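You operate a simulated robot arm through the tools that you are given. There is no shell and no other tool.

You run a simulated robot arm. Do the job below in one go: nothing can be reset, and whatever is moved stays where it is left.

TASK
Set the dose dial to 40 ml and pump 2 strokes of oil into the beaker with the yellow foot.
Fine: stand the beaker on the grid, swing the spout over it and back to the drip cup, put the beaker back; spill nothing. Set down upright: what you pick out.

Only the result counts: the job must be done as asked and must still hold three seconds after the hand-in. Knocking over, shifting, dropping, spilling or breaking anything else fails it.

THE ROBOT
A 7-joint arm with a two-finger parallel gripper, fixed in place. Base frame: the origin is at the foot of the arm, x ahead of it, y to its left, z up. Lengths are in mm, angles in rad, forces in N, time in s.
Its first joint turns from -2.897 to 2.897 rad. Payload 3.43 kg.
Tool frame: the origin (TCP) lies between the finger pads and is the grasp point; the fingertips stand 30 mm ahead of it; z points along the fingers, y is the line along which they close. Largest opening 94 mm; finger width 28, thickness 10; the body of the gripper, 50 by 96 mm, starts 55 mm behind the TCP.
Orientation is that of the tool frame in the base frame, as [roll, pitch, yaw] about the fixed x, y, z axes, in that order (R = Rz(yaw) Ry(pitch) Rx(roll)). With the fingers straight down and closing along the base's y, the tool's x points along the base's -x, its y along +y and its z along -z.

THE INTERFACE
- The arm moves only by the tool drive_tool. Its argument "motion" is a list that holds one entry, the list of rows, each a list of 7 numbers: the shift along the tool's x, y, z in mm, then the turn, a rotation vector about the tool's x, y, z in rad, then the finger opening in mm, from 0 to 94. In form: [[[x, y, z, rx, ry, rz, claw], ...]]. A call has 1 to 20 rows; each row is the pose to reach, as a shift and turn from the pose commanded when the call began, along the tool's axes at that moment. Rows are played at 5 a second. More than 50 mm and 0.15 rad between two rows, or a gripper value outside its range, and nothing of the call is played. A pose out of reach is approached as far as the arm can. The call stops where the force on the tool passes 90 N (or 10 N more than at its start, if that is more) or the arm is blocked; 0.2 s more then pass. The fingers move at their own pace (about 45 mm/s each) and stop on an object; they squeeze with about 35 N. The grip force told is the motor's: it shows also when the fingers shut on nothing. Time passes only in rows, and 0.2 s behind the last, so rows that repeat a pose let the fingers close. The reply holds the time, the measured pose of the TCP, the force on the tool along the base axes, the opening and the grip force, in the units named above and with some noise, with the torque about the TCP (base axes, N m) and any sound that the robot's microphone picked up.
- Cameras (640 x 400 px; columns grow to the right, rows downward): "scene" is fixed at [49.3, -649.5, 1384.4]; the picture's right is [0.41, -0.91, 0.00], its down [-0.39, -0.18, -0.91] and it looks along [0.82, 0.38, -0.43] (base axes); focal length 214 px, centre (320, 200). "wrist" rides on the gripper at [76, 14, -103] in the tool frame; the picture's right is [-0.18, 0.98, 0.00], its down [-0.75, -0.14, -0.64] and it looks along [-0.63, -0.12, 0.77] (tool axes); focal length 243 px, centre (320, 200). There is no depth. A picture from a camera that has moved, and an enlarged one, comes with that camera's place and axes in the base frame and with its lens.
- get_image(camera): a new picture of that camera. It takes no simulated time.
- raise_lower(by): slides the trunk up (or, below 0, down) by that many mm; the arm rides with it, the base frame stays. It gives what a move gives, with no picture.
- inspect(camera, box): a new picture of the part [left, top, right, bottom] of that camera's present view, enlarged. It takes no simulated time.
- hand_in(): hands the job in; it is judged then, once.

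Nothing tells you positions but the pictures and the camera data. Unless the task says otherwise, let go and move clear before handing in.

The tools are called after "Call:" as name(argument=value, ...) on one line, values as JSON. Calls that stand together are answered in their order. drive_tool: Moves the arm, as the interface text tells. Its arguments: {"type":"object","properties":{"motion":{"type":"array","items":{"type":"array","items":{"type":"array","items":{"type":"number"}}}}},"required":["motion"]} The other tools are called the same way: raise_lower (by) slides the trunk up or down; get_image (camera) takes a picture; inspect (camera, box) takes an enlarged picture of a part of a camera's view; hand_in () hands the job in.

At the start:

```text
time_s: 0.0
tool_pos: [348.6, -360.2, 1323.7]
tool_rot: [-3.14, 0.0, -3.14]
contact_force: [0.5, -0.4, -0.1]
ft_torque: [-0.02, 0.02, 0.0]
gripper_width: 93.8
gripper_force: 0.1
trunk travel left (down, up): [-375.0, 115.0]
```

scene: 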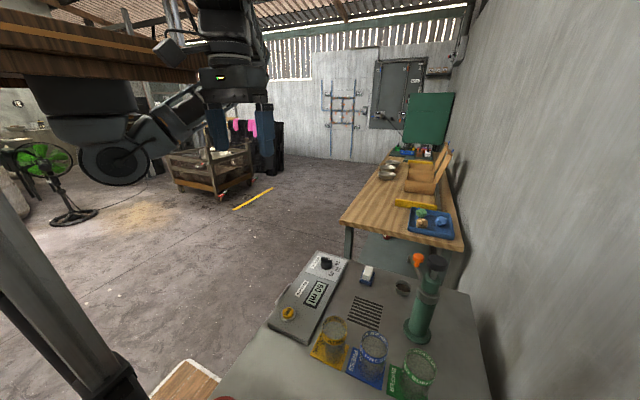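
wrist: 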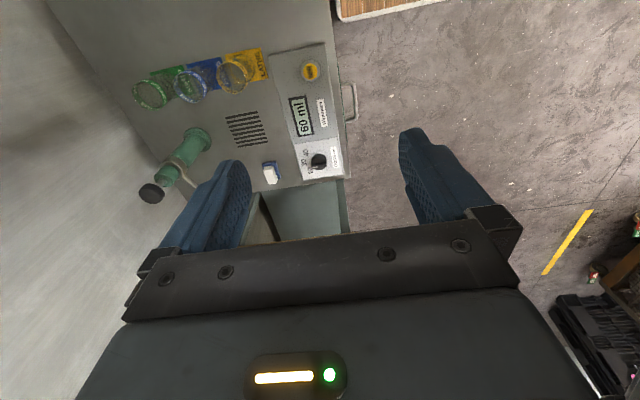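

I see a bench with a control box (dial, display, yellow knob), three beakers on coloured mats, a black grid and a green hand pump with a spout. First I look closer at each of them.

Call:
inspect(camera="scene", box=[260, 240, 380, 350])

Call:
inspect(camera="scene", box=[300, 240, 490, 400])

Call:
inspect(camera="wrist", box=[120, 40, 360, 210])

Call:
inspect(camera="wrist", box=[260, 40, 360, 190])

```text
3.64 times, centred on (320, 295) of scene
camera zoom: at [49.3, -649.5, 1384.4], right [0.41, -0.91, 0.0], down [-0.39, -0.18, -0.91], along [0.82, 0.38, -0.43], focal length 780 px, centre (320, -146)
```

zoom: 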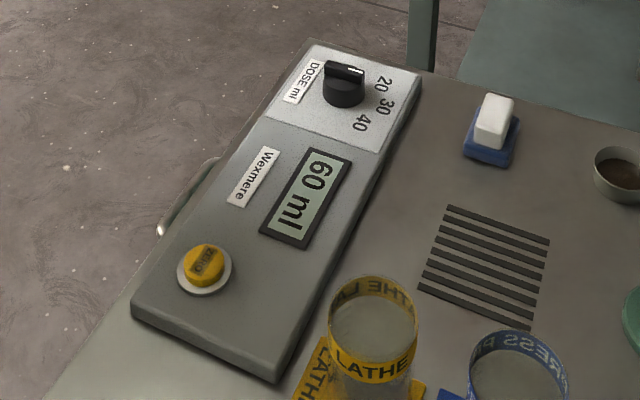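

```text
2.50 times, centred on (395, 320) of scene
camera zoom: at [49.3, -649.5, 1384.4], right [0.41, -0.91, 0.0], down [-0.39, -0.18, -0.91], along [0.82, 0.38, -0.43], focal length 536 px, centre (132, -100)
```

zoom: 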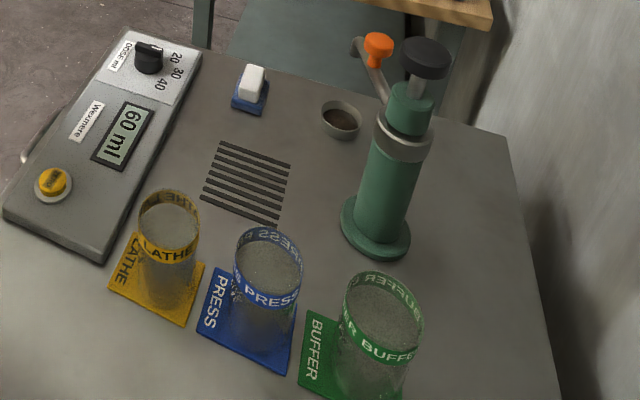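

```text
2.35 times, centred on (240, 125) of wrist
camera zoom: at [273.7, -346.5, 1427.2], right [0.18, 0.98, 0.0], down [0.75, -0.14, 0.64], along [0.63, -0.12, -0.77], focal length 571 px, centre (508, 376)
```

zoom: 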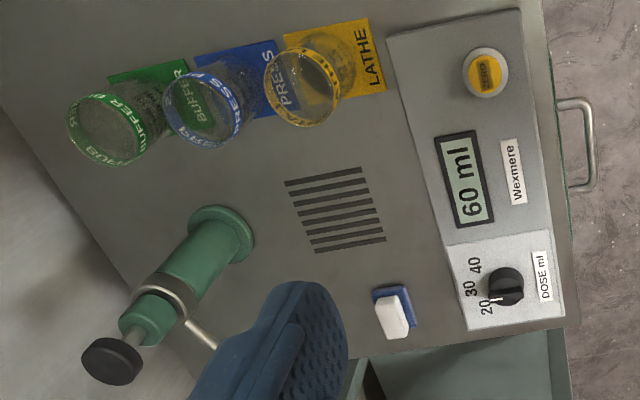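

```text
2.67 times, centred on (310, 115) of wrist
camera zoom: at [273.7, -346.5, 1427.2], right [0.18, 0.98, 0.0], down [0.75, -0.14, 0.64], along [0.63, -0.12, -0.77], focal length 647 px, centre (347, 427)
```

zoom: 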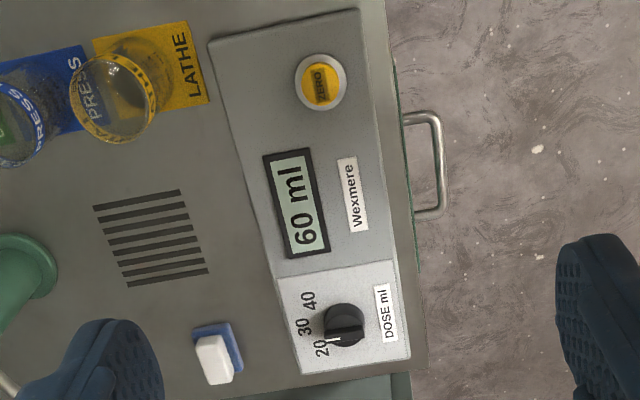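

The three beakers, the grid at about (506, -591, 797), the dial at about (613, -413, 850) and the pump at about (505, -734, top 1046) are located from the two views. I move the arm over the bench for closer pictures, staying high.

Call:
drive_tool(motion=[[[-15, -28, 20, 0, 0, 0, 94], [-30, -56, 40, 0, 0, 0, 94], [-45, -84, 60, 0, 0, 0, 94], [-55, -112, 80, 0, 0, 0, 94], [-60, -140, 100, 0, 0, 0, 94], [-60, -160, 120, 0, 0, 0, 94], [-60, -180, 140, 0, 0, 0, 94]]])

Call:
get_image(camera="wrist")

Call:
get_image(camera="scene")

```text
time_s: 1.6
tool_pos: [409.9, -540.0, 1184.4]
tool_rot: [3.141, 0.001, 3.141]
contact_force: [0.7, 0.4, 0.9]
ft_torque: [-0.05, 0.0, -0.01]
gripper_width: 94.0
gripper_force: 0.1
trunk travel left (down, up): [-375.0, 115.0]
```

```text
taken
camera wrist: at [333.7, -526.7, 1287.2], right [0.18, 0.98, 0.0], down [0.75, -0.14, 0.64], along [0.63, -0.12, -0.77], focal length 243 px, centre (320, 200)
```

wrist: 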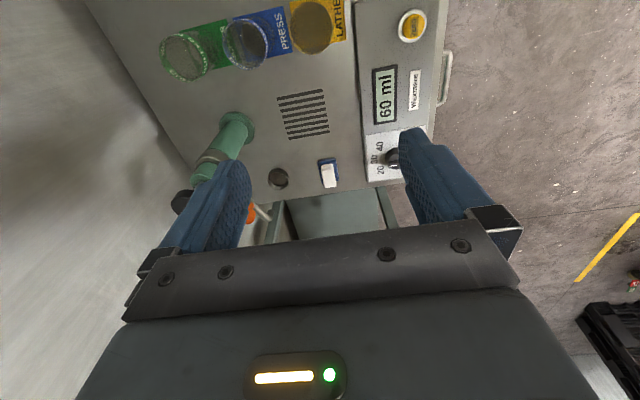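

```text
taken
```

scene: 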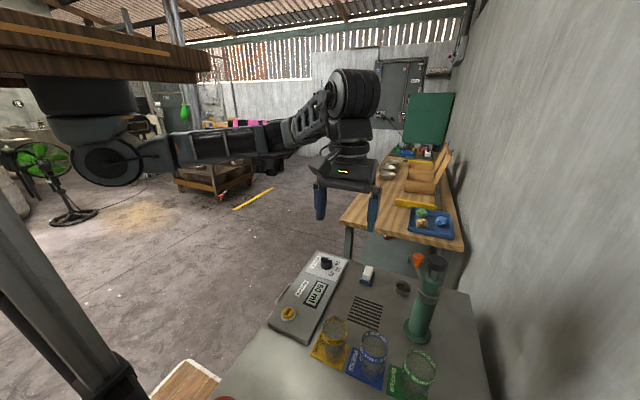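

The camera sees the bench from closer now; I enlarge the beakers, the spout and the panel.

Call:
inspect(camera="wrist", box=[140, 0, 360, 140])

Call:
inspect(camera="wrist", box=[160, 90, 350, 230])

Call:
inspect(camera="scene", box=[300, 300, 450, 400])

Call:
inspect(camera="scene", box=[350, 240, 470, 350])

```text
2.86 times, centred on (250, 70) of wrist
camera zoom: at [333.7, -526.7, 1287.2], right [0.18, 0.98, 0.0], down [0.75, -0.14, 0.64], along [0.63, -0.12, -0.77], focal length 693 px, centre (520, 571)
```

zoom: 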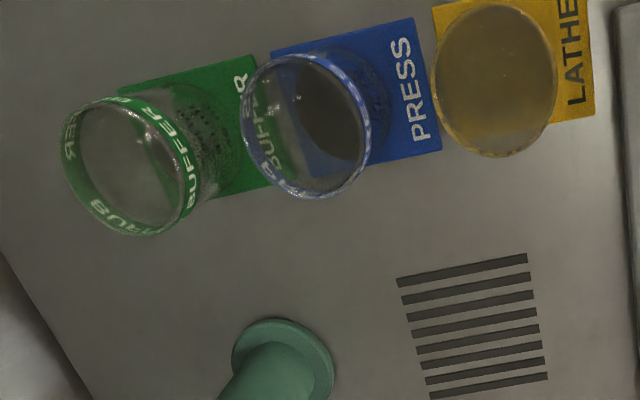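

```text
2.86 times, centred on (255, 160) of wrist
camera zoom: at [333.7, -526.7, 1287.2], right [0.18, 0.98, 0.0], down [0.75, -0.14, 0.64], along [0.63, -0.12, -0.77], focal length 693 px, centre (506, 314)
```

zoom: 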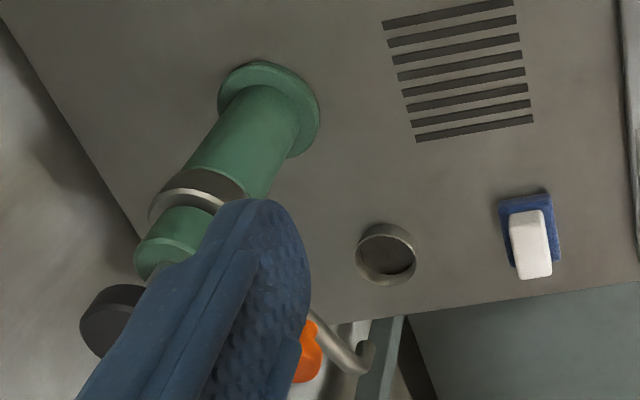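

```text
4.00 times, centred on (375, 350) of scene
camera zoom: at [49.3, -649.5, 1384.4], right [0.41, -0.91, 0.0], down [-0.39, -0.18, -0.91], along [0.82, 0.38, -0.43], focal length 858 px, centre (100, -400)
```

zoom: 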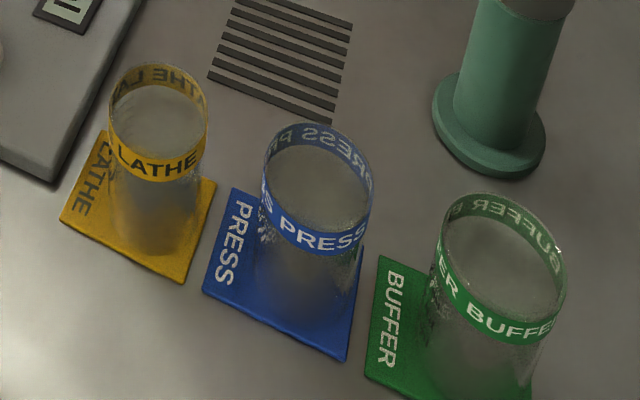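

```text
3.64 times, centred on (410, 295) of scene
camera zoom: at [49.3, -649.5, 1384.4], right [0.41, -0.91, 0.0], down [-0.39, -0.18, -0.91], along [0.82, 0.38, -0.43], focal length 780 px, centre (-7, -146)
```

zoom: 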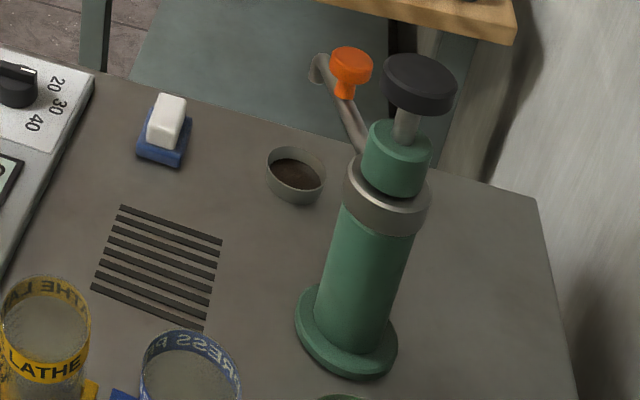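

The beakers stand in a row at about x 347, y -551 (LATHE, yellow), -643 (blue), -736 (green), about 100 mm tall. I turn the tool a quarter so that the fingers close along x, and come lower to see the feet of the beakers.

Call:
drive_tool(motion=[[[6, 0, 8, 0, 0, 0.1428, 94], [12, 0, 16, 0, 0, 0.2856, 94], [18, 0, 24, 0, 0, 0.4284, 94], [24, 0, 32, 0, 0, 0.5712, 94], [30, 0, 40, 0, 0, 0.714, 94], [36, 0, 48, 0, 0, 0.8568, 94], [42, 0, 56, 0, 0, 0.9996, 94], [48, 0, 64, 0, 0, 1.1424, 94], [54, 0, 72, 0, 0, 1.2852, 94], [60, 0, 80, 0, 0, 1.428, 94], [61, 0, 90, 0, 0, 1.5708, 94]]])

Call:
get_image(camera="wrist")

Call:
get_image(camera="scene")

```text
time_s: 4.0
tool_pos: [347.2, -543.0, 1095.7]
tool_rot: [3.142, 0.0, 1.569]
contact_force: [0.4, 0.7, -0.2]
ft_torque: [-0.02, 0.0, 0.0]
gripper_width: 93.7
gripper_force: 0.0
trunk travel left (down, up): [-375.0, 115.0]
```

```text
taken
camera wrist: at [362.9, -465.9, 1198.0], right [0.98, -0.19, 0.0], down [-0.14, -0.75, 0.64], along [-0.12, -0.63, -0.77], focal length 243 px, centre (320, 200)
```

wrist: 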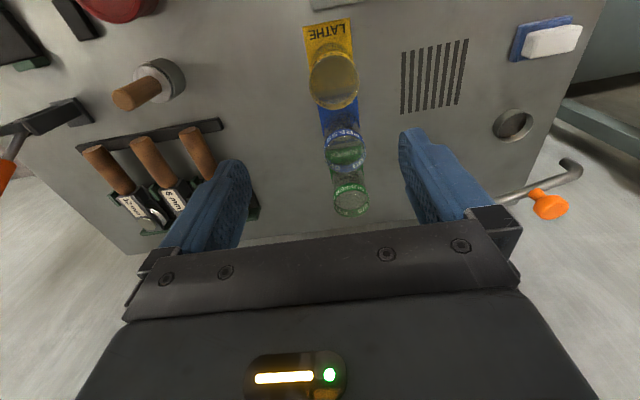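

```text
taken
```

scene: 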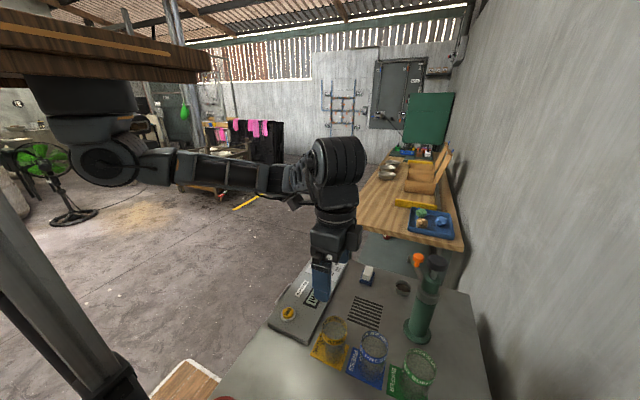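

Now the camera looks along the row of beakers; I enlarge it.

Call:
inspect(camera="wrist", box=[280, 10, 400, 120])

Call:
inspect(camera="wrist", box=[280, 110, 400, 220])

Call:
inspect(camera="wrist", box=[440, 0, 640, 240])

Call:
inspect(camera="wrist", box=[0, 0, 260, 260])

```text
3.64 times, centred on (340, 65) of wrist
camera zoom: at [362.9, -465.9, 1198.0], right [0.98, -0.19, 0.0], down [-0.14, -0.75, 0.64], along [-0.12, -0.63, -0.77], focal length 882 px, centre (247, 691)
```

zoom: 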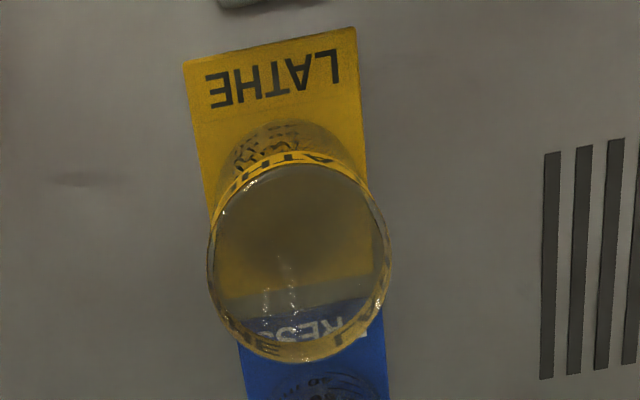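

```text
3.64 times, centred on (340, 165) of wrist
camera zoom: at [362.9, -465.9, 1198.0], right [0.98, -0.19, 0.0], down [-0.14, -0.75, 0.64], along [-0.12, -0.63, -0.77], focal length 882 px, centre (247, 327)
```

zoom: 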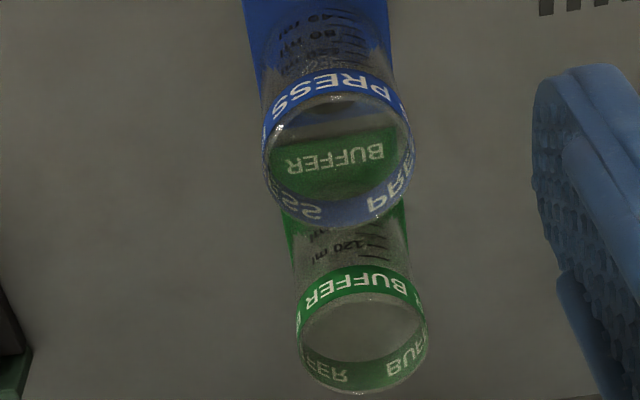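

```text
1.67 times, centred on (540, 120) of wrist
camera zoom: at [362.9, -465.9, 1198.0], right [0.98, -0.19, 0.0], down [-0.14, -0.75, 0.64], along [-0.12, -0.63, -0.77], focal length 404 px, centre (-47, 333)
```

zoom: 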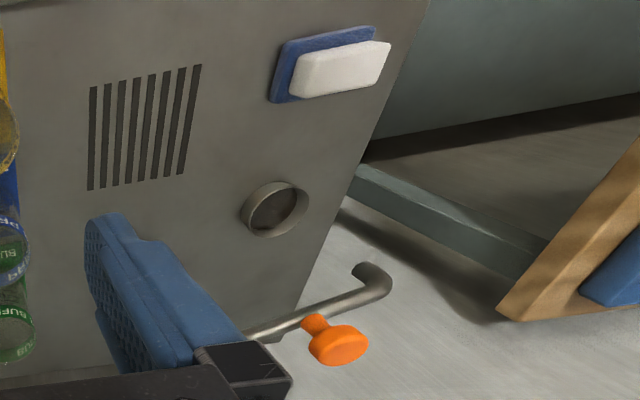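

```text
1.54 times, centred on (130, 130) of wrist
camera zoom: at [362.9, -465.9, 1198.0], right [0.98, -0.19, 0.0], down [-0.14, -0.75, 0.64], along [-0.12, -0.63, -0.77], focal length 373 px, centre (612, 308)
```

zoom: 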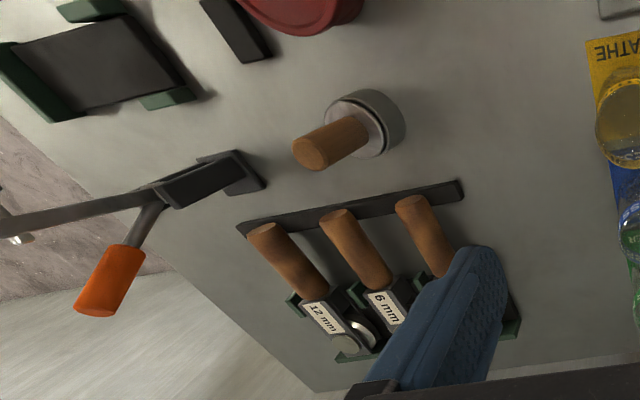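

All evidence agrees that the LATHE beaker on the yellow mat is the one wanted. Next I go over the dial to read it closely.

Call:
drive_tool(motion=[[[15, 36, 8, 0, 0, 0, 94], [30, 72, 16, 0, 0, 0, 94], [45, 108, 24, 0, 0, 0, 94], [60, 144, 32, 0, 0, 0, 94], [75, 180, 40, 0, 0, 0, 94], [90, 216, 48, 0, 0, 0, 94], [103, 253, 56, 0, 0, 0, 94], [103, 253, 56, 0, 0, 0, 94]]])

Call:
get_image(camera="wrist")

Call:
get_image(camera="scene")

```text
time_s: 5.8
tool_pos: [602.6, -438.1, 1038.7]
tool_rot: [-3.141, 0.002, 1.573]
contact_force: [-0.2, -0.1, 0.0]
ft_torque: [0.02, -0.03, 0.0]
gripper_width: 94.0
gripper_force: 0.0
trunk travel left (down, up): [-375.0, 115.0]
```

```text
taken
camera wrist: at [617.7, -361.0, 1141.8], right [0.98, -0.18, 0.0], down [-0.14, -0.75, 0.64], along [-0.12, -0.63, -0.77], focal length 243 px, centre (320, 200)
```

wrist: 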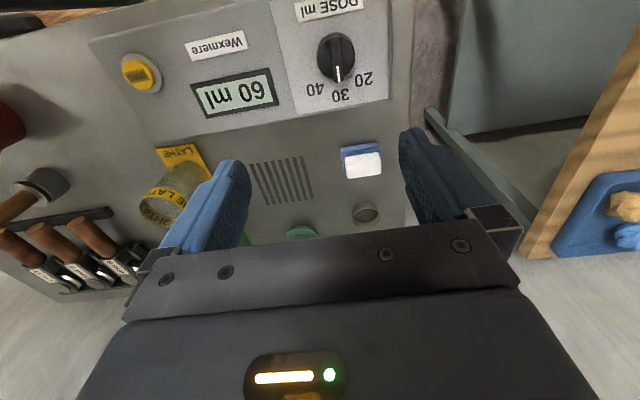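

```text
taken
```

scene: 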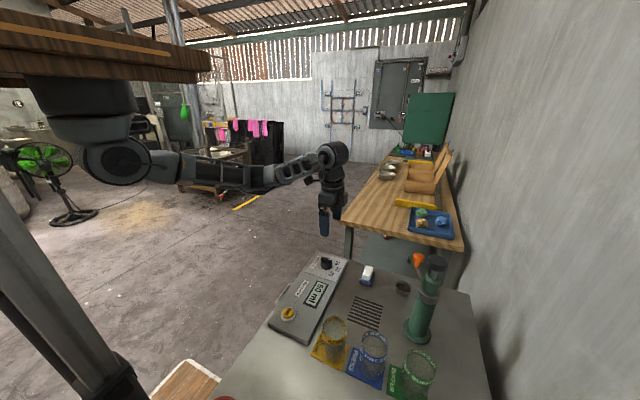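

Call:
inspect(camera="wrist", box=[270, 0, 400, 115])

Call:
inspect(camera="wrist", box=[80, 20, 300, 160])

Call:
inspect(camera="scene", box=[290, 240, 370, 320])

```text
3.48 times, centred on (335, 58) of wrist
camera zoom: at [617.7, -361.0, 1141.8], right [0.98, -0.18, 0.0], down [-0.14, -0.75, 0.64], along [-0.12, -0.63, -0.77], focal length 844 px, centre (268, 696)
```

zoom: 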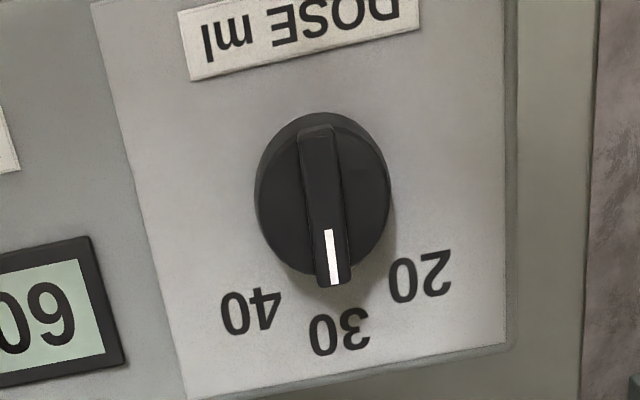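

```text
2.86 times, centred on (190, 90) of wrist
camera zoom: at [617.7, -361.0, 1141.8], right [0.98, -0.18, 0.0], down [-0.14, -0.75, 0.64], along [-0.12, -0.63, -0.77], focal length 693 px, centre (691, 514)
```

zoom: 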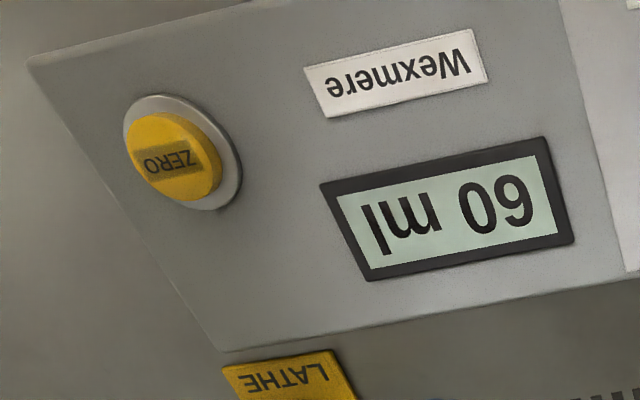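

```text
5.00 times, centred on (330, 280) of scene
camera zoom: at [49.3, -649.5, 1384.4], right [0.41, -0.91, 0.0], down [-0.39, -0.18, -0.91], along [0.82, 0.38, -0.43], focal length 1072 px, centre (270, -200)
```

zoom: 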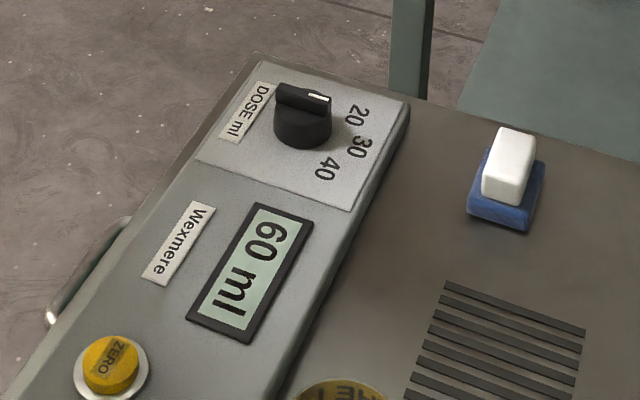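

The dial is at about (625, -414, top 850) and points at 30 right now, with marks 45° apart; 40 needs a 45° turn clockwise from above. I test in the air whether the wrist can turn that far, then come lower over the dial.

Call:
drive_tool(motion=[[[4, 4, 10, 0, 0, 0.14, 94], [8, 8, 20, 0, 0, 0.28, 94], [12, 12, 30, 0, 0, 0.42, 94], [16, 16, 40, 0, 0, 0.56, 94], [20, 20, 50, 0, 0, 0.7, 94], [24, 22, 60, 0, 0, 0.82, 94], [24, 22, 60, 0, 0, 0.82, 94]]])

Call:
get_image(camera="wrist")

```text
time_s: 7.4
tool_pos: [623.0, -413.9, 979.3]
tool_rot: [3.141, 0.001, 0.75]
contact_force: [0.1, 0.7, 1.1]
ft_torque: [0.02, 0.01, 0.03]
gripper_width: 94.0
gripper_force: 0.1
trunk travel left (down, up): [-375.0, 115.0]
```

```text
taken
camera wrist: at [689.2, -371.9, 1080.9], right [0.54, -0.84, 0.0], down [-0.65, -0.41, 0.64], along [-0.54, -0.34, -0.77], focal length 243 px, centre (320, 200)
```

wrist: 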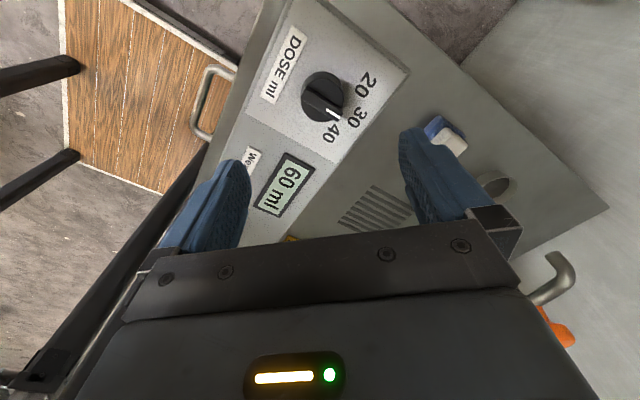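

The turn is within reach. I turn back and look at the dial again from nearer.

Call:
inspect(camera="wrist", box=[260, 40, 400, 160])

Call:
drive_tool(motion=[[[0, 0, 8, 0, 0, -0.14, 94], [0, 0, 16, 0, 0, -0.28, 94], [0, 0, 24, 0, 0, -0.42, 94], [0, 0, 30, 0, 0, -0.56, 94], [0, 0, 35, 0, 0, -0.7, 94], [0, 0, 40, 0, 0, -0.82, 94], [0, 0, 40, 0, 0, -0.82, 94]]])

Call:
get_image(camera="wrist")

Call:
inspect(camera="wrist", box=[230, 20, 410, 140])

Call:
inspect(camera="scene", box=[290, 220, 370, 290])

```text
3.33 times, centred on (330, 100) of wrist
camera zoom: at [689.2, -371.9, 1080.9], right [0.54, -0.84, 0.0], down [-0.65, -0.41, 0.64], along [-0.54, -0.34, -0.77], focal length 809 px, centre (287, 533)
```

zoom: 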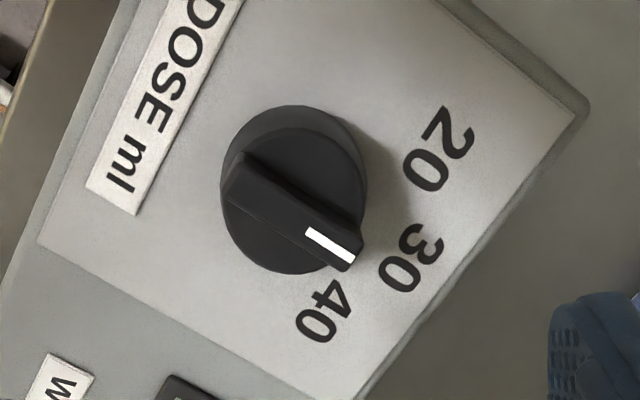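

```text
time_s: 9.0
tool_pos: [624.0, -414.9, 937.9]
tool_rot: [3.14, 0.0, 1.573]
contact_force: [0.3, -0.4, 0.0]
ft_torque: [0.0, -0.01, 0.02]
gripper_width: 94.2
gripper_force: 0.0
trunk travel left (down, up): [-375.0, 115.0]
```

```text
taken
camera wrist: at [637.7, -337.8, 1041.3], right [0.98, -0.18, 0.0], down [-0.14, -0.75, 0.64], along [-0.12, -0.63, -0.77], focal length 243 px, centre (320, 200)
```

wrist: 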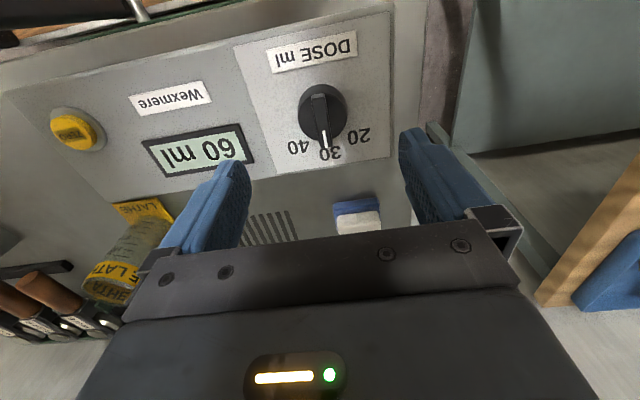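

```text
3.33 times, centred on (320, 80) of wrist
camera zoom: at [637.7, -337.8, 1041.3], right [0.98, -0.18, 0.0], down [-0.14, -0.75, 0.64], along [-0.12, -0.63, -0.77], focal length 809 px, centre (320, 600)
```

zoom: 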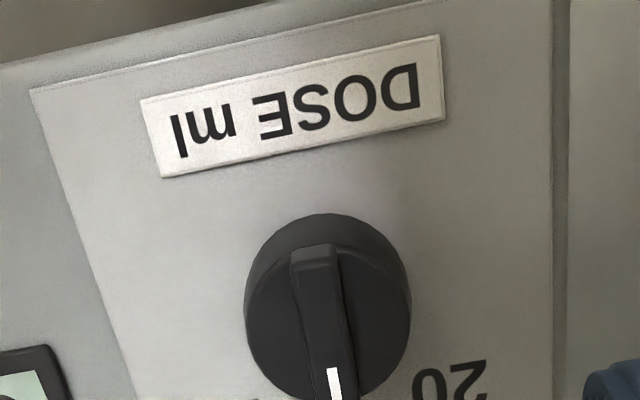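

```text
5.71 times, centred on (330, 255) of scene
camera zoom: at [49.3, -649.5, 1384.4], right [0.41, -0.91, 0.0], down [-0.39, -0.18, -0.91], along [0.82, 0.38, -0.43], focal length 1226 px, centre (263, -114)
```

zoom: 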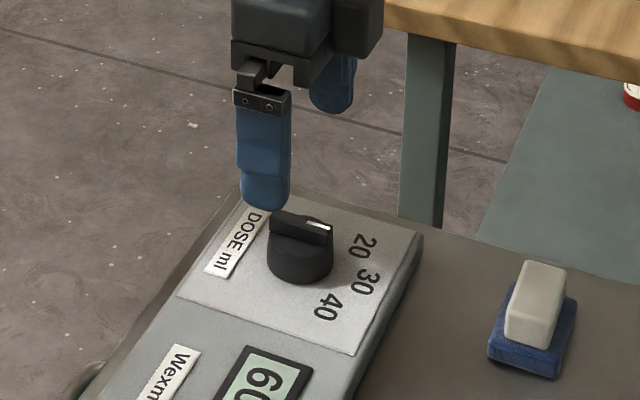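

The bar of the dial is centred at about (625, -412.5) and runs along y, so the fingers fit across it as they are. I come down over it with a narrower opening.

Call:
drive_tool(motion=[[[1, 1, 15, 0, 0, 0, 50], [2, 1, 30, 0, 0, 0, 50], [2, 1, 45, 0, 0, 0, 50], [2, 1, 55, 0, 0, 0, 50], [2, 1, 62, 0, 0, 0, 50], [2, 1, 66, 0, 0, 0, 50]]])

Call:
inspect(camera="scene", box=[300, 240, 360, 290])

Call:
get_image(camera="wrist")

```text
time_s: 10.4
tool_pos: [625.3, -412.0, 871.6]
tool_rot: [3.14, -0.001, 1.573]
contact_force: [0.1, 0.6, -0.4]
ft_torque: [-0.04, 0.01, 0.0]
gripper_width: 50.0
gripper_force: 0.0
trunk travel left (down, up): [-375.0, 115.0]
```

```text
8.00 times, centred on (330, 265) of scene
camera zoom: at [49.3, -649.5, 1384.4], right [0.41, -0.91, 0.0], down [-0.39, -0.18, -0.91], along [0.82, 0.38, -0.43], focal length 1716 px, centre (240, -320)
```

zoom: 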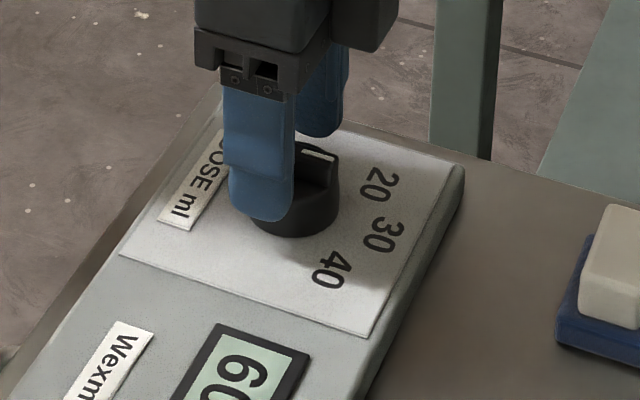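

```text
taken
camera wrist: at [639.5, -335.8, 974.8], right [0.98, -0.18, 0.0], down [-0.14, -0.75, 0.64], along [-0.12, -0.63, -0.77], focal length 243 px, centre (320, 200)
```

wrist: 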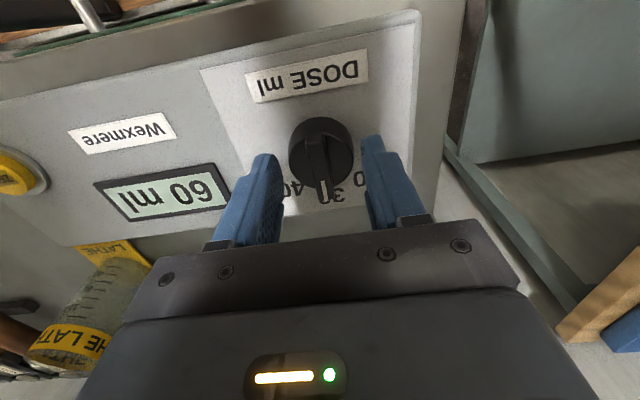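

The fingers straddle the bar. I close them on it and check the width.

Call:
drive_tool(motion=[[[0, 0, 2, 0, 0, 0, 30], [0, 0, 3, 0, 0, 0, 15], [0, 0, 3, 0, 0, 0, 0], [0, 0, 3, 0, 0, 0, 0], [0, 0, 3, 0, 0, 0, 0], [0, 0, 3, 0, 0, 0, 0]]])

Call:
inspect(camera="scene", box=[300, 240, 360, 290])

Call:
get_image(camera="wrist")

```text
time_s: 11.8
tool_pos: [625.8, -412.8, 871.9]
tool_rot: [3.14, 0.002, 1.574]
contact_force: [5.8, -9.4, 44.0]
ft_torque: [-0.06, -0.17, 0.0]
gripper_width: 40.8
gripper_force: 45.0
trunk travel left (down, up): [-375.0, 115.0]
```

```text
8.00 times, centred on (330, 265) of scene
camera zoom: at [49.3, -649.5, 1384.4], right [0.41, -0.91, 0.0], down [-0.39, -0.18, -0.91], along [0.82, 0.38, -0.43], focal length 1716 px, centre (240, -320)
```

zoom: 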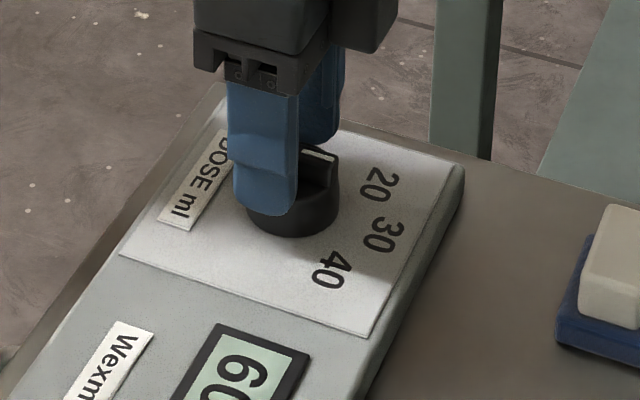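

```text
taken
camera wrist: at [639.3, -335.3, 974.0], right [0.98, -0.18, 0.0], down [-0.14, -0.75, 0.64], along [-0.12, -0.63, -0.76], focal length 243 px, centre (320, 200)
```

wrist: 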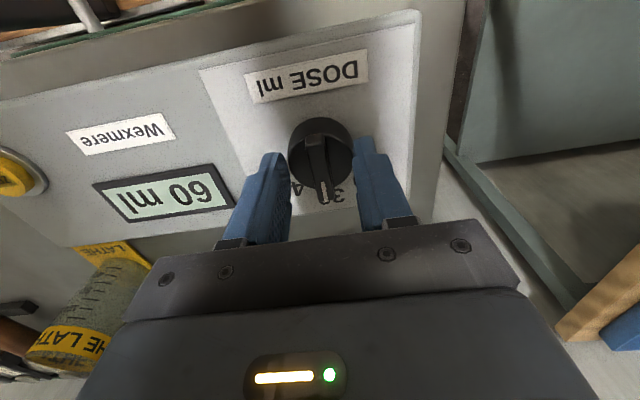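

The fingertips caught the rim of the disc under the bar (width 40.8, and an upward force). I open, rise a few mm and close on the bar only.

Call:
drive_tool(motion=[[[0, 0, -4, 0, 0, 0, 50], [0, 0, -8, 0, 0, 0, 50], [0, 0, -8, 0, 0, 0, 50], [0, 0, -6, 0, 0, 0, 40], [0, 0, -6, 0, 0, 0, 25], [0, 0, -6, 0, 0, 0, 10], [0, 0, -6, 0, 0, 0, 0], [0, 0, -6, 0, 0, 0, 0], [0, 0, -6, 0, 0, 0, 0]]])

Call:
inspect(camera="scene", box=[300, 240, 360, 290])

Call:
get_image(camera="wrist")

```text
time_s: 13.8
tool_pos: [625.0, -411.6, 874.0]
tool_rot: [3.142, 0.0, 1.573]
contact_force: [3.6, 0.3, -2.5]
ft_torque: [-0.01, -0.07, -0.02]
gripper_width: 10.6
gripper_force: 43.9
trunk travel left (down, up): [-375.0, 115.0]
```

```text
8.00 times, centred on (330, 265) of scene
camera zoom: at [49.3, -649.5, 1384.4], right [0.41, -0.91, 0.0], down [-0.39, -0.18, -0.91], along [0.82, 0.38, -0.43], focal length 1716 px, centre (240, -320)
```

zoom: 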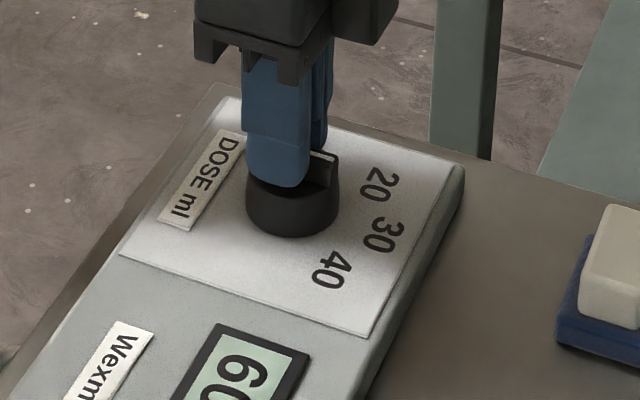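

```text
taken
camera wrist: at [639.7, -335.5, 978.4], right [0.98, -0.18, 0.0], down [-0.14, -0.75, 0.64], along [-0.12, -0.63, -0.77], focal length 243 px, centre (320, 200)
```

wrist: 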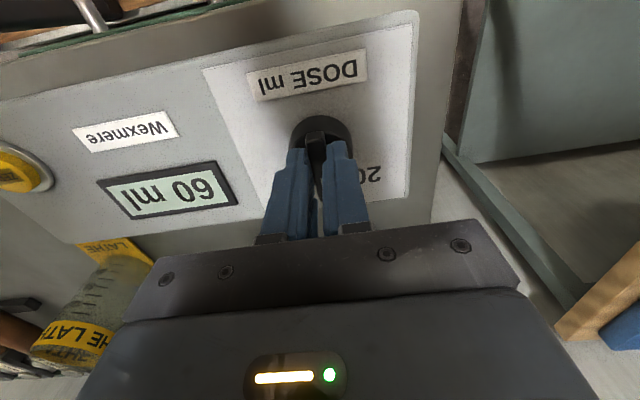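

The bar is gripped (10.6 mm). I turn it 45° clockwise from above.

Call:
drive_tool(motion=[[[0, 0, 0, 0, 0, 0.1, 0], [0, 0, 0, 0, 0, 0.2, 0], [0, 0, 0, 0, 0, 0.3, 0], [0, 0, 0, 0, 0, 0.4, 0], [0, 0, 0, 0, 0, 0.5, 0], [0, 0, 0, 0, 0, 0.6, 0], [0, 0, 0, 0, 0, 0.7, 0], [0, 0, 0, 0, 0, 0.785, 0], [0, 0, 0, 0, 0, 0.785, 0]]])

Call:
inspect(camera="scene", box=[300, 240, 360, 290])

Call:
get_image(camera="wrist")

```text
time_s: 15.8
tool_pos: [626.6, -412.8, 875.2]
tool_rot: [3.136, 0.0, 0.789]
contact_force: [45.6, -20.6, -3.4]
ft_torque: [-1.35, -0.03, 0.18]
gripper_width: 10.7
gripper_force: 44.6
trunk travel left (down, up): [-375.0, 115.0]
```

```text
8.00 times, centred on (330, 265) of scene
camera zoom: at [49.3, -649.5, 1384.4], right [0.41, -0.91, 0.0], down [-0.39, -0.18, -0.91], along [0.82, 0.38, -0.43], focal length 1716 px, centre (240, -320)
```

zoom: 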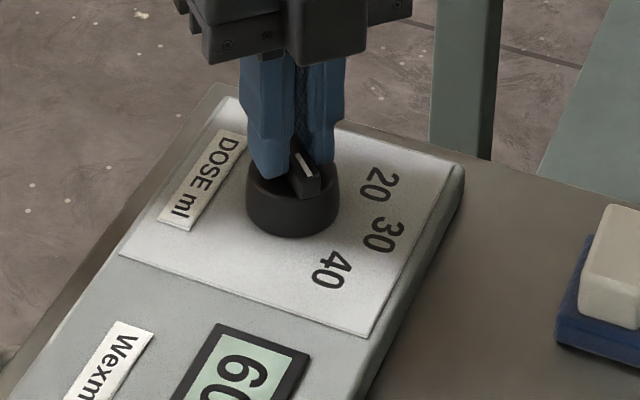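

```text
taken
camera wrist: at [690.9, -368.2, 978.5], right [0.57, -0.82, 0.01], down [-0.63, -0.43, 0.64], along [-0.53, -0.37, -0.77], focal length 243 px, centre (320, 200)
```

wrist: 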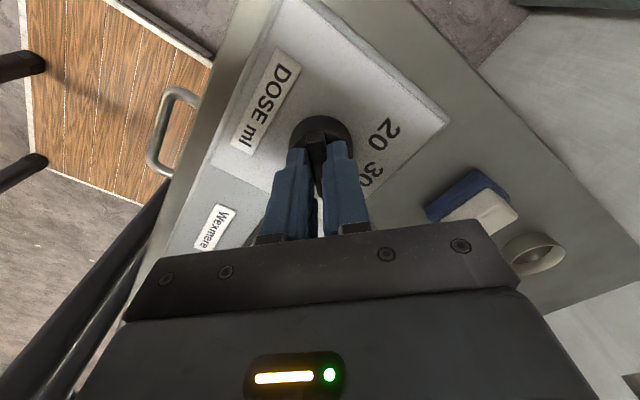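

The bar has turned with the tool. I open, rise, and check the pointer.

Call:
drive_tool(motion=[[[0, 0, 0, 0, 0, 0, 20], [0, 0, 0, 0, 0, 0, 40], [0, 0, -10, 0, 0, 0, 50], [0, 0, -40, 0, 0, 0, 60], [0, 0, -80, 0, 0, 0, 80], [0, 0, -100, 0, 0, 0, 94]]])

Call:
inspect(camera="wrist", box=[240, 20, 400, 140])

Call:
inspect(camera="scene", box=[300, 240, 360, 290])

Call:
get_image(camera="wrist")

```text
time_s: 17.2
tool_pos: [621.8, -412.3, 976.2]
tool_rot: [-3.139, 0.0, 0.784]
contact_force: [-1.1, 0.7, 0.3]
ft_torque: [0.03, -0.01, -0.02]
gripper_width: 93.9
gripper_force: 0.1
trunk travel left (down, up): [-375.0, 115.0]
```

```text
3.33 times, centred on (320, 80) of wrist
camera zoom: at [686.9, -367.8, 1078.8], right [0.57, -0.82, 0.0], down [-0.63, -0.43, 0.64], along [-0.53, -0.36, -0.77], focal length 809 px, centre (320, 600)
```

zoom: 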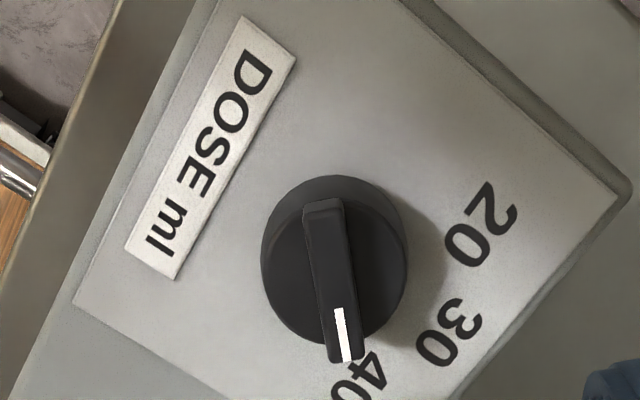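

```text
8.00 times, centred on (330, 265) of scene
camera zoom: at [49.3, -649.5, 1384.4], right [0.41, -0.91, 0.0], down [-0.39, -0.18, -0.91], along [0.82, 0.38, -0.43], focal length 1716 px, centre (240, -320)
```

zoom: 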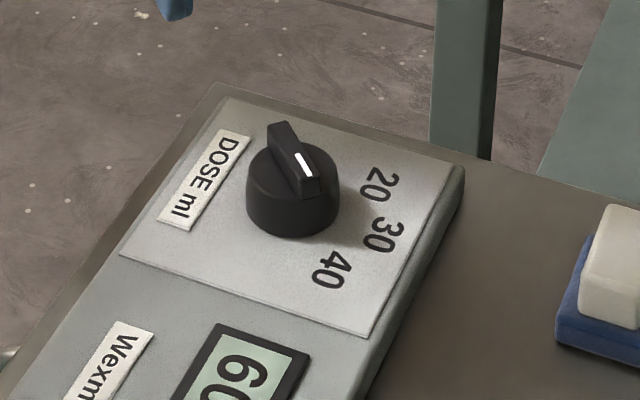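

```text
taken
camera wrist: at [686.9, -367.8, 1078.8], right [0.57, -0.82, 0.0], down [-0.63, -0.43, 0.64], along [-0.53, -0.36, -0.77], focal length 243 px, centre (320, 200)
```

wrist: 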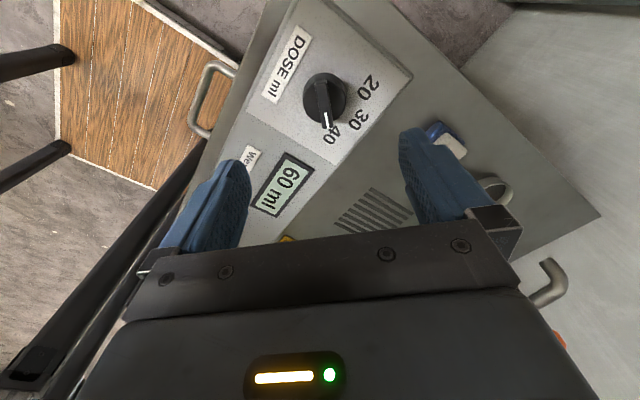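

The pointer lies at -135°, right on the 40 mark. Now I rotate back and go above the yellow beaker.

Call:
drive_tool(motion=[[[-36, -12, -20, 0, 0, -0.1, 94], [-72, -24, -30, 0, 0, -0.2, 94], [-108, -36, -30, 0, 0, -0.3, 94], [-144, -48, -30, 0, 0, -0.4, 94], [-180, -60, -30, 0, 0, -0.5, 94], [-216, -72, -30, 0, 0, -0.6, 94], [-252, -84, -30, 0, 0, -0.7, 94], [-290, -96, -25, 0, 0, -0.787, 94], [-290, -96, -20, 0, 0, -0.787, 94]]])

Call:
get_image(camera="wrist")

Call:
inspect(camera="scene", box=[280, 240, 420, 380])

```text
time_s: 19.2
tool_pos: [351.4, -550.0, 994.8]
tool_rot: [3.141, -0.001, 1.575]
contact_force: [0.2, -0.4, -0.8]
ft_torque: [-0.02, 0.0, 0.02]
gripper_width: 93.9
gripper_force: 0.0
trunk travel left (down, up): [-375.0, 115.0]
```

```text
taken
camera wrist: at [366.5, -473.1, 1097.6], right [0.98, -0.18, 0.0], down [-0.14, -0.75, 0.64], along [-0.12, -0.63, -0.77], focal length 243 px, centre (320, 200)
```

wrist: 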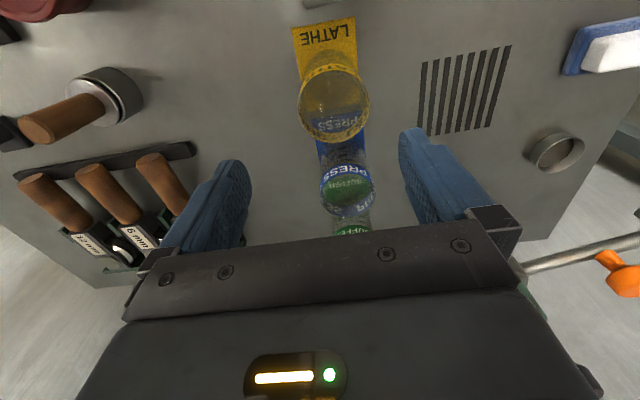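

```text
2.86 times, centred on (350, 310) of scene
camera zoom: at [49.3, -649.5, 1384.4], right [0.41, -0.91, 0.0], down [-0.39, -0.18, -0.91], along [0.82, 0.38, -0.43], focal length 613 px, centre (234, -114)
```

zoom: 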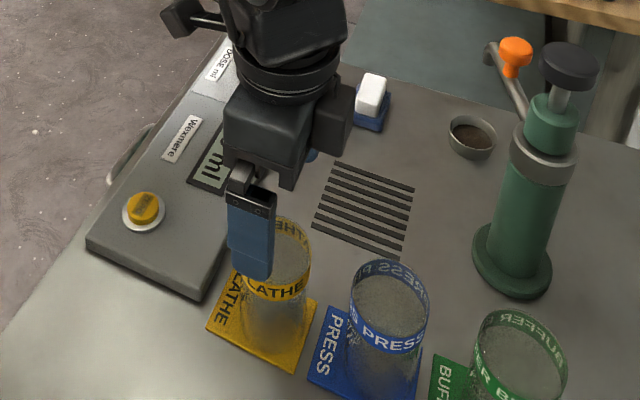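

I enlarge the beaker's rim to fix its centre precisely.

Call:
inspect(camera="wrist", box=[270, 10, 400, 150])

Call:
inspect(camera="scene", box=[300, 300, 370, 380])

```text
2.86 times, centred on (335, 80) of wrist
camera zoom: at [366.5, -473.1, 1097.6], right [0.98, -0.18, 0.0], down [-0.14, -0.75, 0.64], along [-0.12, -0.63, -0.77], focal length 693 px, centre (277, 543)
```

zoom: 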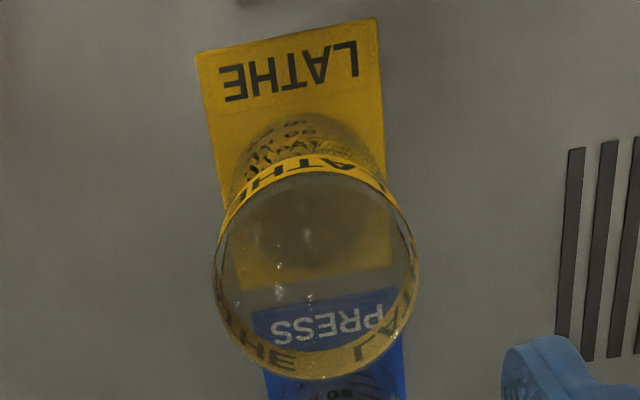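

```text
5.00 times, centred on (335, 340) of scene
camera zoom: at [49.3, -649.5, 1384.4], right [0.41, -0.91, 0.0], down [-0.39, -0.18, -0.91], along [0.82, 0.38, -0.43], focal length 1072 px, centre (245, -500)
```

zoom: 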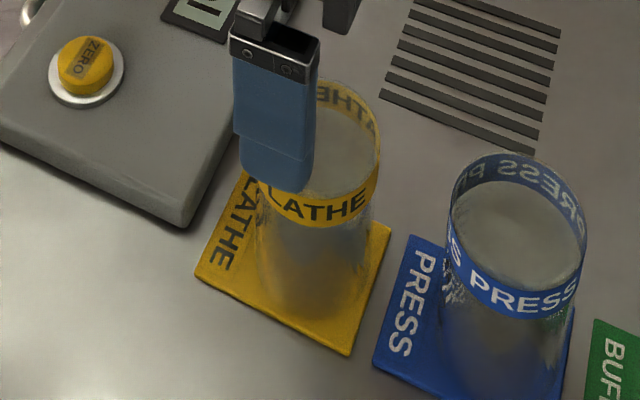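

The rim's centre works out at (365, -543, 895), diameter about 60 mm. I align above it and go down partway for a check.

Call:
drive_tool(motion=[[[7, 13.5, 0, 0, 0, 0, 94], [7, 13.5, 25, 0, 0, 0, 94], [7, 13.5, 50, 0, 0, 0, 94], [7, 13.5, 60, 0, 0, 0, 94]]])

Call:
get_image(camera="wrist")

Call:
inspect(camera="scene", box=[300, 290, 380, 380])

```text
time_s: 20.2
tool_pos: [363.8, -542.1, 934.9]
tool_rot: [3.141, 0.0, 1.575]
contact_force: [0.3, 0.0, 0.4]
ft_torque: [0.0, 0.02, -0.03]
gripper_width: 94.0
gripper_force: 0.1
trunk travel left (down, up): [-375.0, 115.0]
```

```text
taken
camera wrist: at [378.9, -465.4, 1037.1], right [0.98, -0.18, 0.0], down [-0.14, -0.75, 0.64], along [-0.12, -0.63, -0.77], focal length 243 px, centre (320, 200)
```

wrist: 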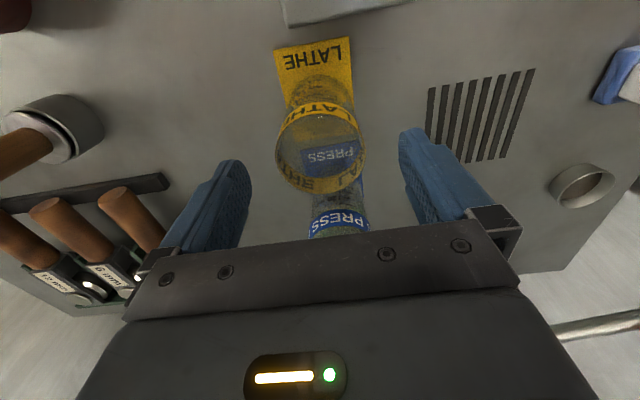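

```text
4.44 times, centred on (340, 335) of scene
camera zoom: at [49.3, -649.5, 1384.4], right [0.41, -0.91, 0.0], down [-0.39, -0.18, -0.91], along [0.82, 0.38, -0.43], focal length 953 px, centre (231, -400)
```

zoom: 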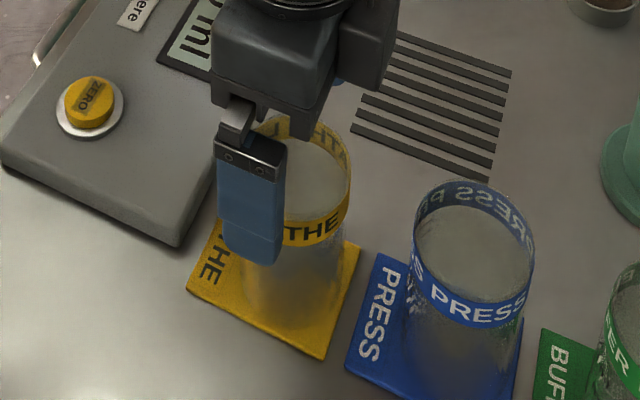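

The beaker lies between the fingers as reckoned. I go down to mid-height and close.

Call:
drive_tool(motion=[[[0, 1.5, 25, 0, 0, 0, 94], [0, 1.5, 45, 0, 0, 0, 94], [0, 1.5, 62, 0, 0, 0, 94], [0, 1.5, 76, 0, 0, 0, 94], [0, 1.5, 76, 0, 0, 0, 85], [0, 1.5, 76, 0, 0, 0, 70], [0, 1.5, 76, 0, 0, 0, 60], [0, 1.5, 76, 0, 0, 0, 50], [0, 1.5, 76, 0, 0, 0, 45], [0, 1.5, 76, 0, 0, 0, 45]]])

Call:
get_image(camera="wrist")

Call:
inspect(camera="scene", box=[300, 290, 380, 380])

```text
time_s: 22.4
tool_pos: [368.2, -543.7, 858.9]
tool_rot: [-3.14, 0.0, 1.572]
contact_force: [-0.7, -0.2, -0.3]
ft_torque: [-0.01, 0.03, -0.03]
gripper_width: 57.6
gripper_force: 35.1
trunk travel left (down, up): [-375.0, 115.0]
```

```text
taken
camera wrist: at [381.9, -465.9, 961.2], right [0.98, -0.18, 0.0], down [-0.14, -0.75, 0.64], along [-0.12, -0.63, -0.77], focal length 243 px, centre (320, 200)
```

wrist: 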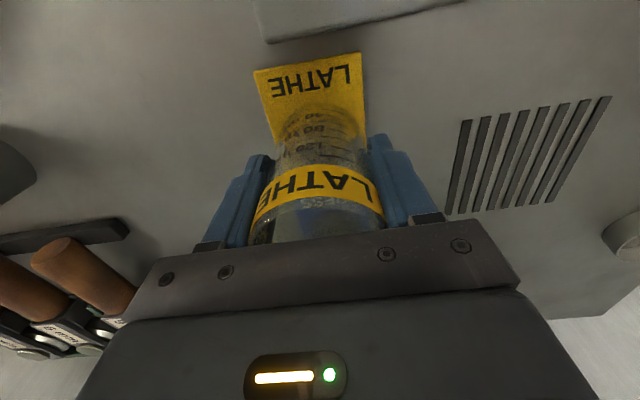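

```text
4.44 times, centred on (340, 335) of scene
camera zoom: at [49.3, -649.5, 1384.4], right [0.41, -0.91, 0.0], down [-0.39, -0.18, -0.91], along [0.82, 0.38, -0.43], focal length 953 px, centre (231, -400)
```

zoom: 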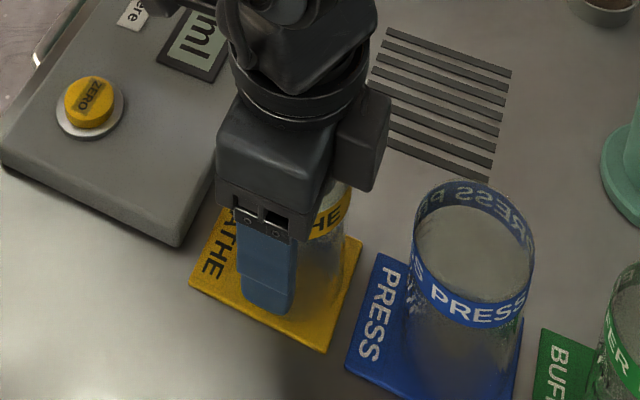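

The beaker is held (57.6 mm). I lift it straight up 60 mm and look.

Call:
drive_tool(motion=[[[0, 0, -5, 0, 0, 0, 45], [0, 0, -15, 0, 0, 0, 45], [0, 0, -30, 0, 0, 0, 45], [0, 0, -45, 0, 0, 0, 45], [0, 0, -60, 0, 0, 0, 45]]])

Call:
get_image(camera="wrist")

Call:
inspect(camera="scene", box=[290, 270, 390, 380])

```text
time_s: 23.6
tool_pos: [366.4, -542.3, 919.0]
tool_rot: [-3.141, 0.0, 1.575]
contact_force: [-0.2, 0.5, -0.4]
ft_torque: [-0.02, 0.0, 0.05]
gripper_width: 57.6
gripper_force: 34.9
trunk travel left (down, up): [-375.0, 115.0]
```

```text
taken
camera wrist: at [380.9, -465.9, 1021.9], right [0.98, -0.18, 0.0], down [-0.14, -0.75, 0.64], along [-0.12, -0.63, -0.77], focal length 243 px, centre (320, 200)
```

wrist: 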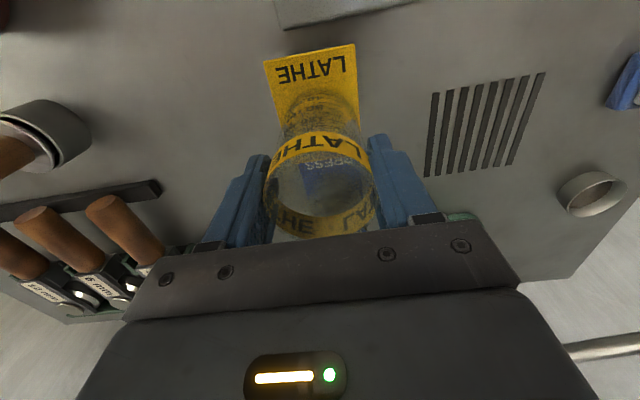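

```text
3.64 times, centred on (340, 325) of scene
camera zoom: at [49.3, -649.5, 1384.4], right [0.41, -0.91, 0.0], down [-0.39, -0.18, -0.91], along [0.82, 0.38, -0.43], focal length 780 px, centre (247, -254)
```

zoom: 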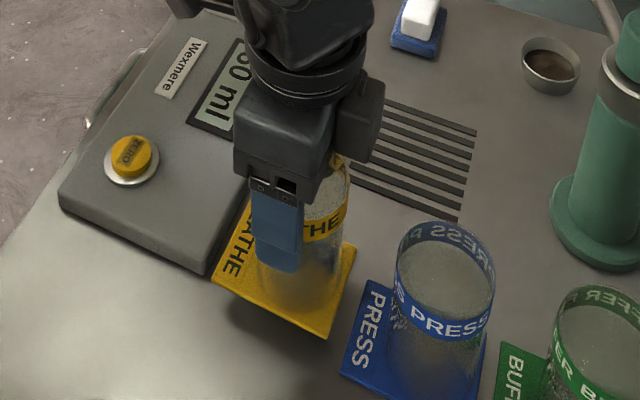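

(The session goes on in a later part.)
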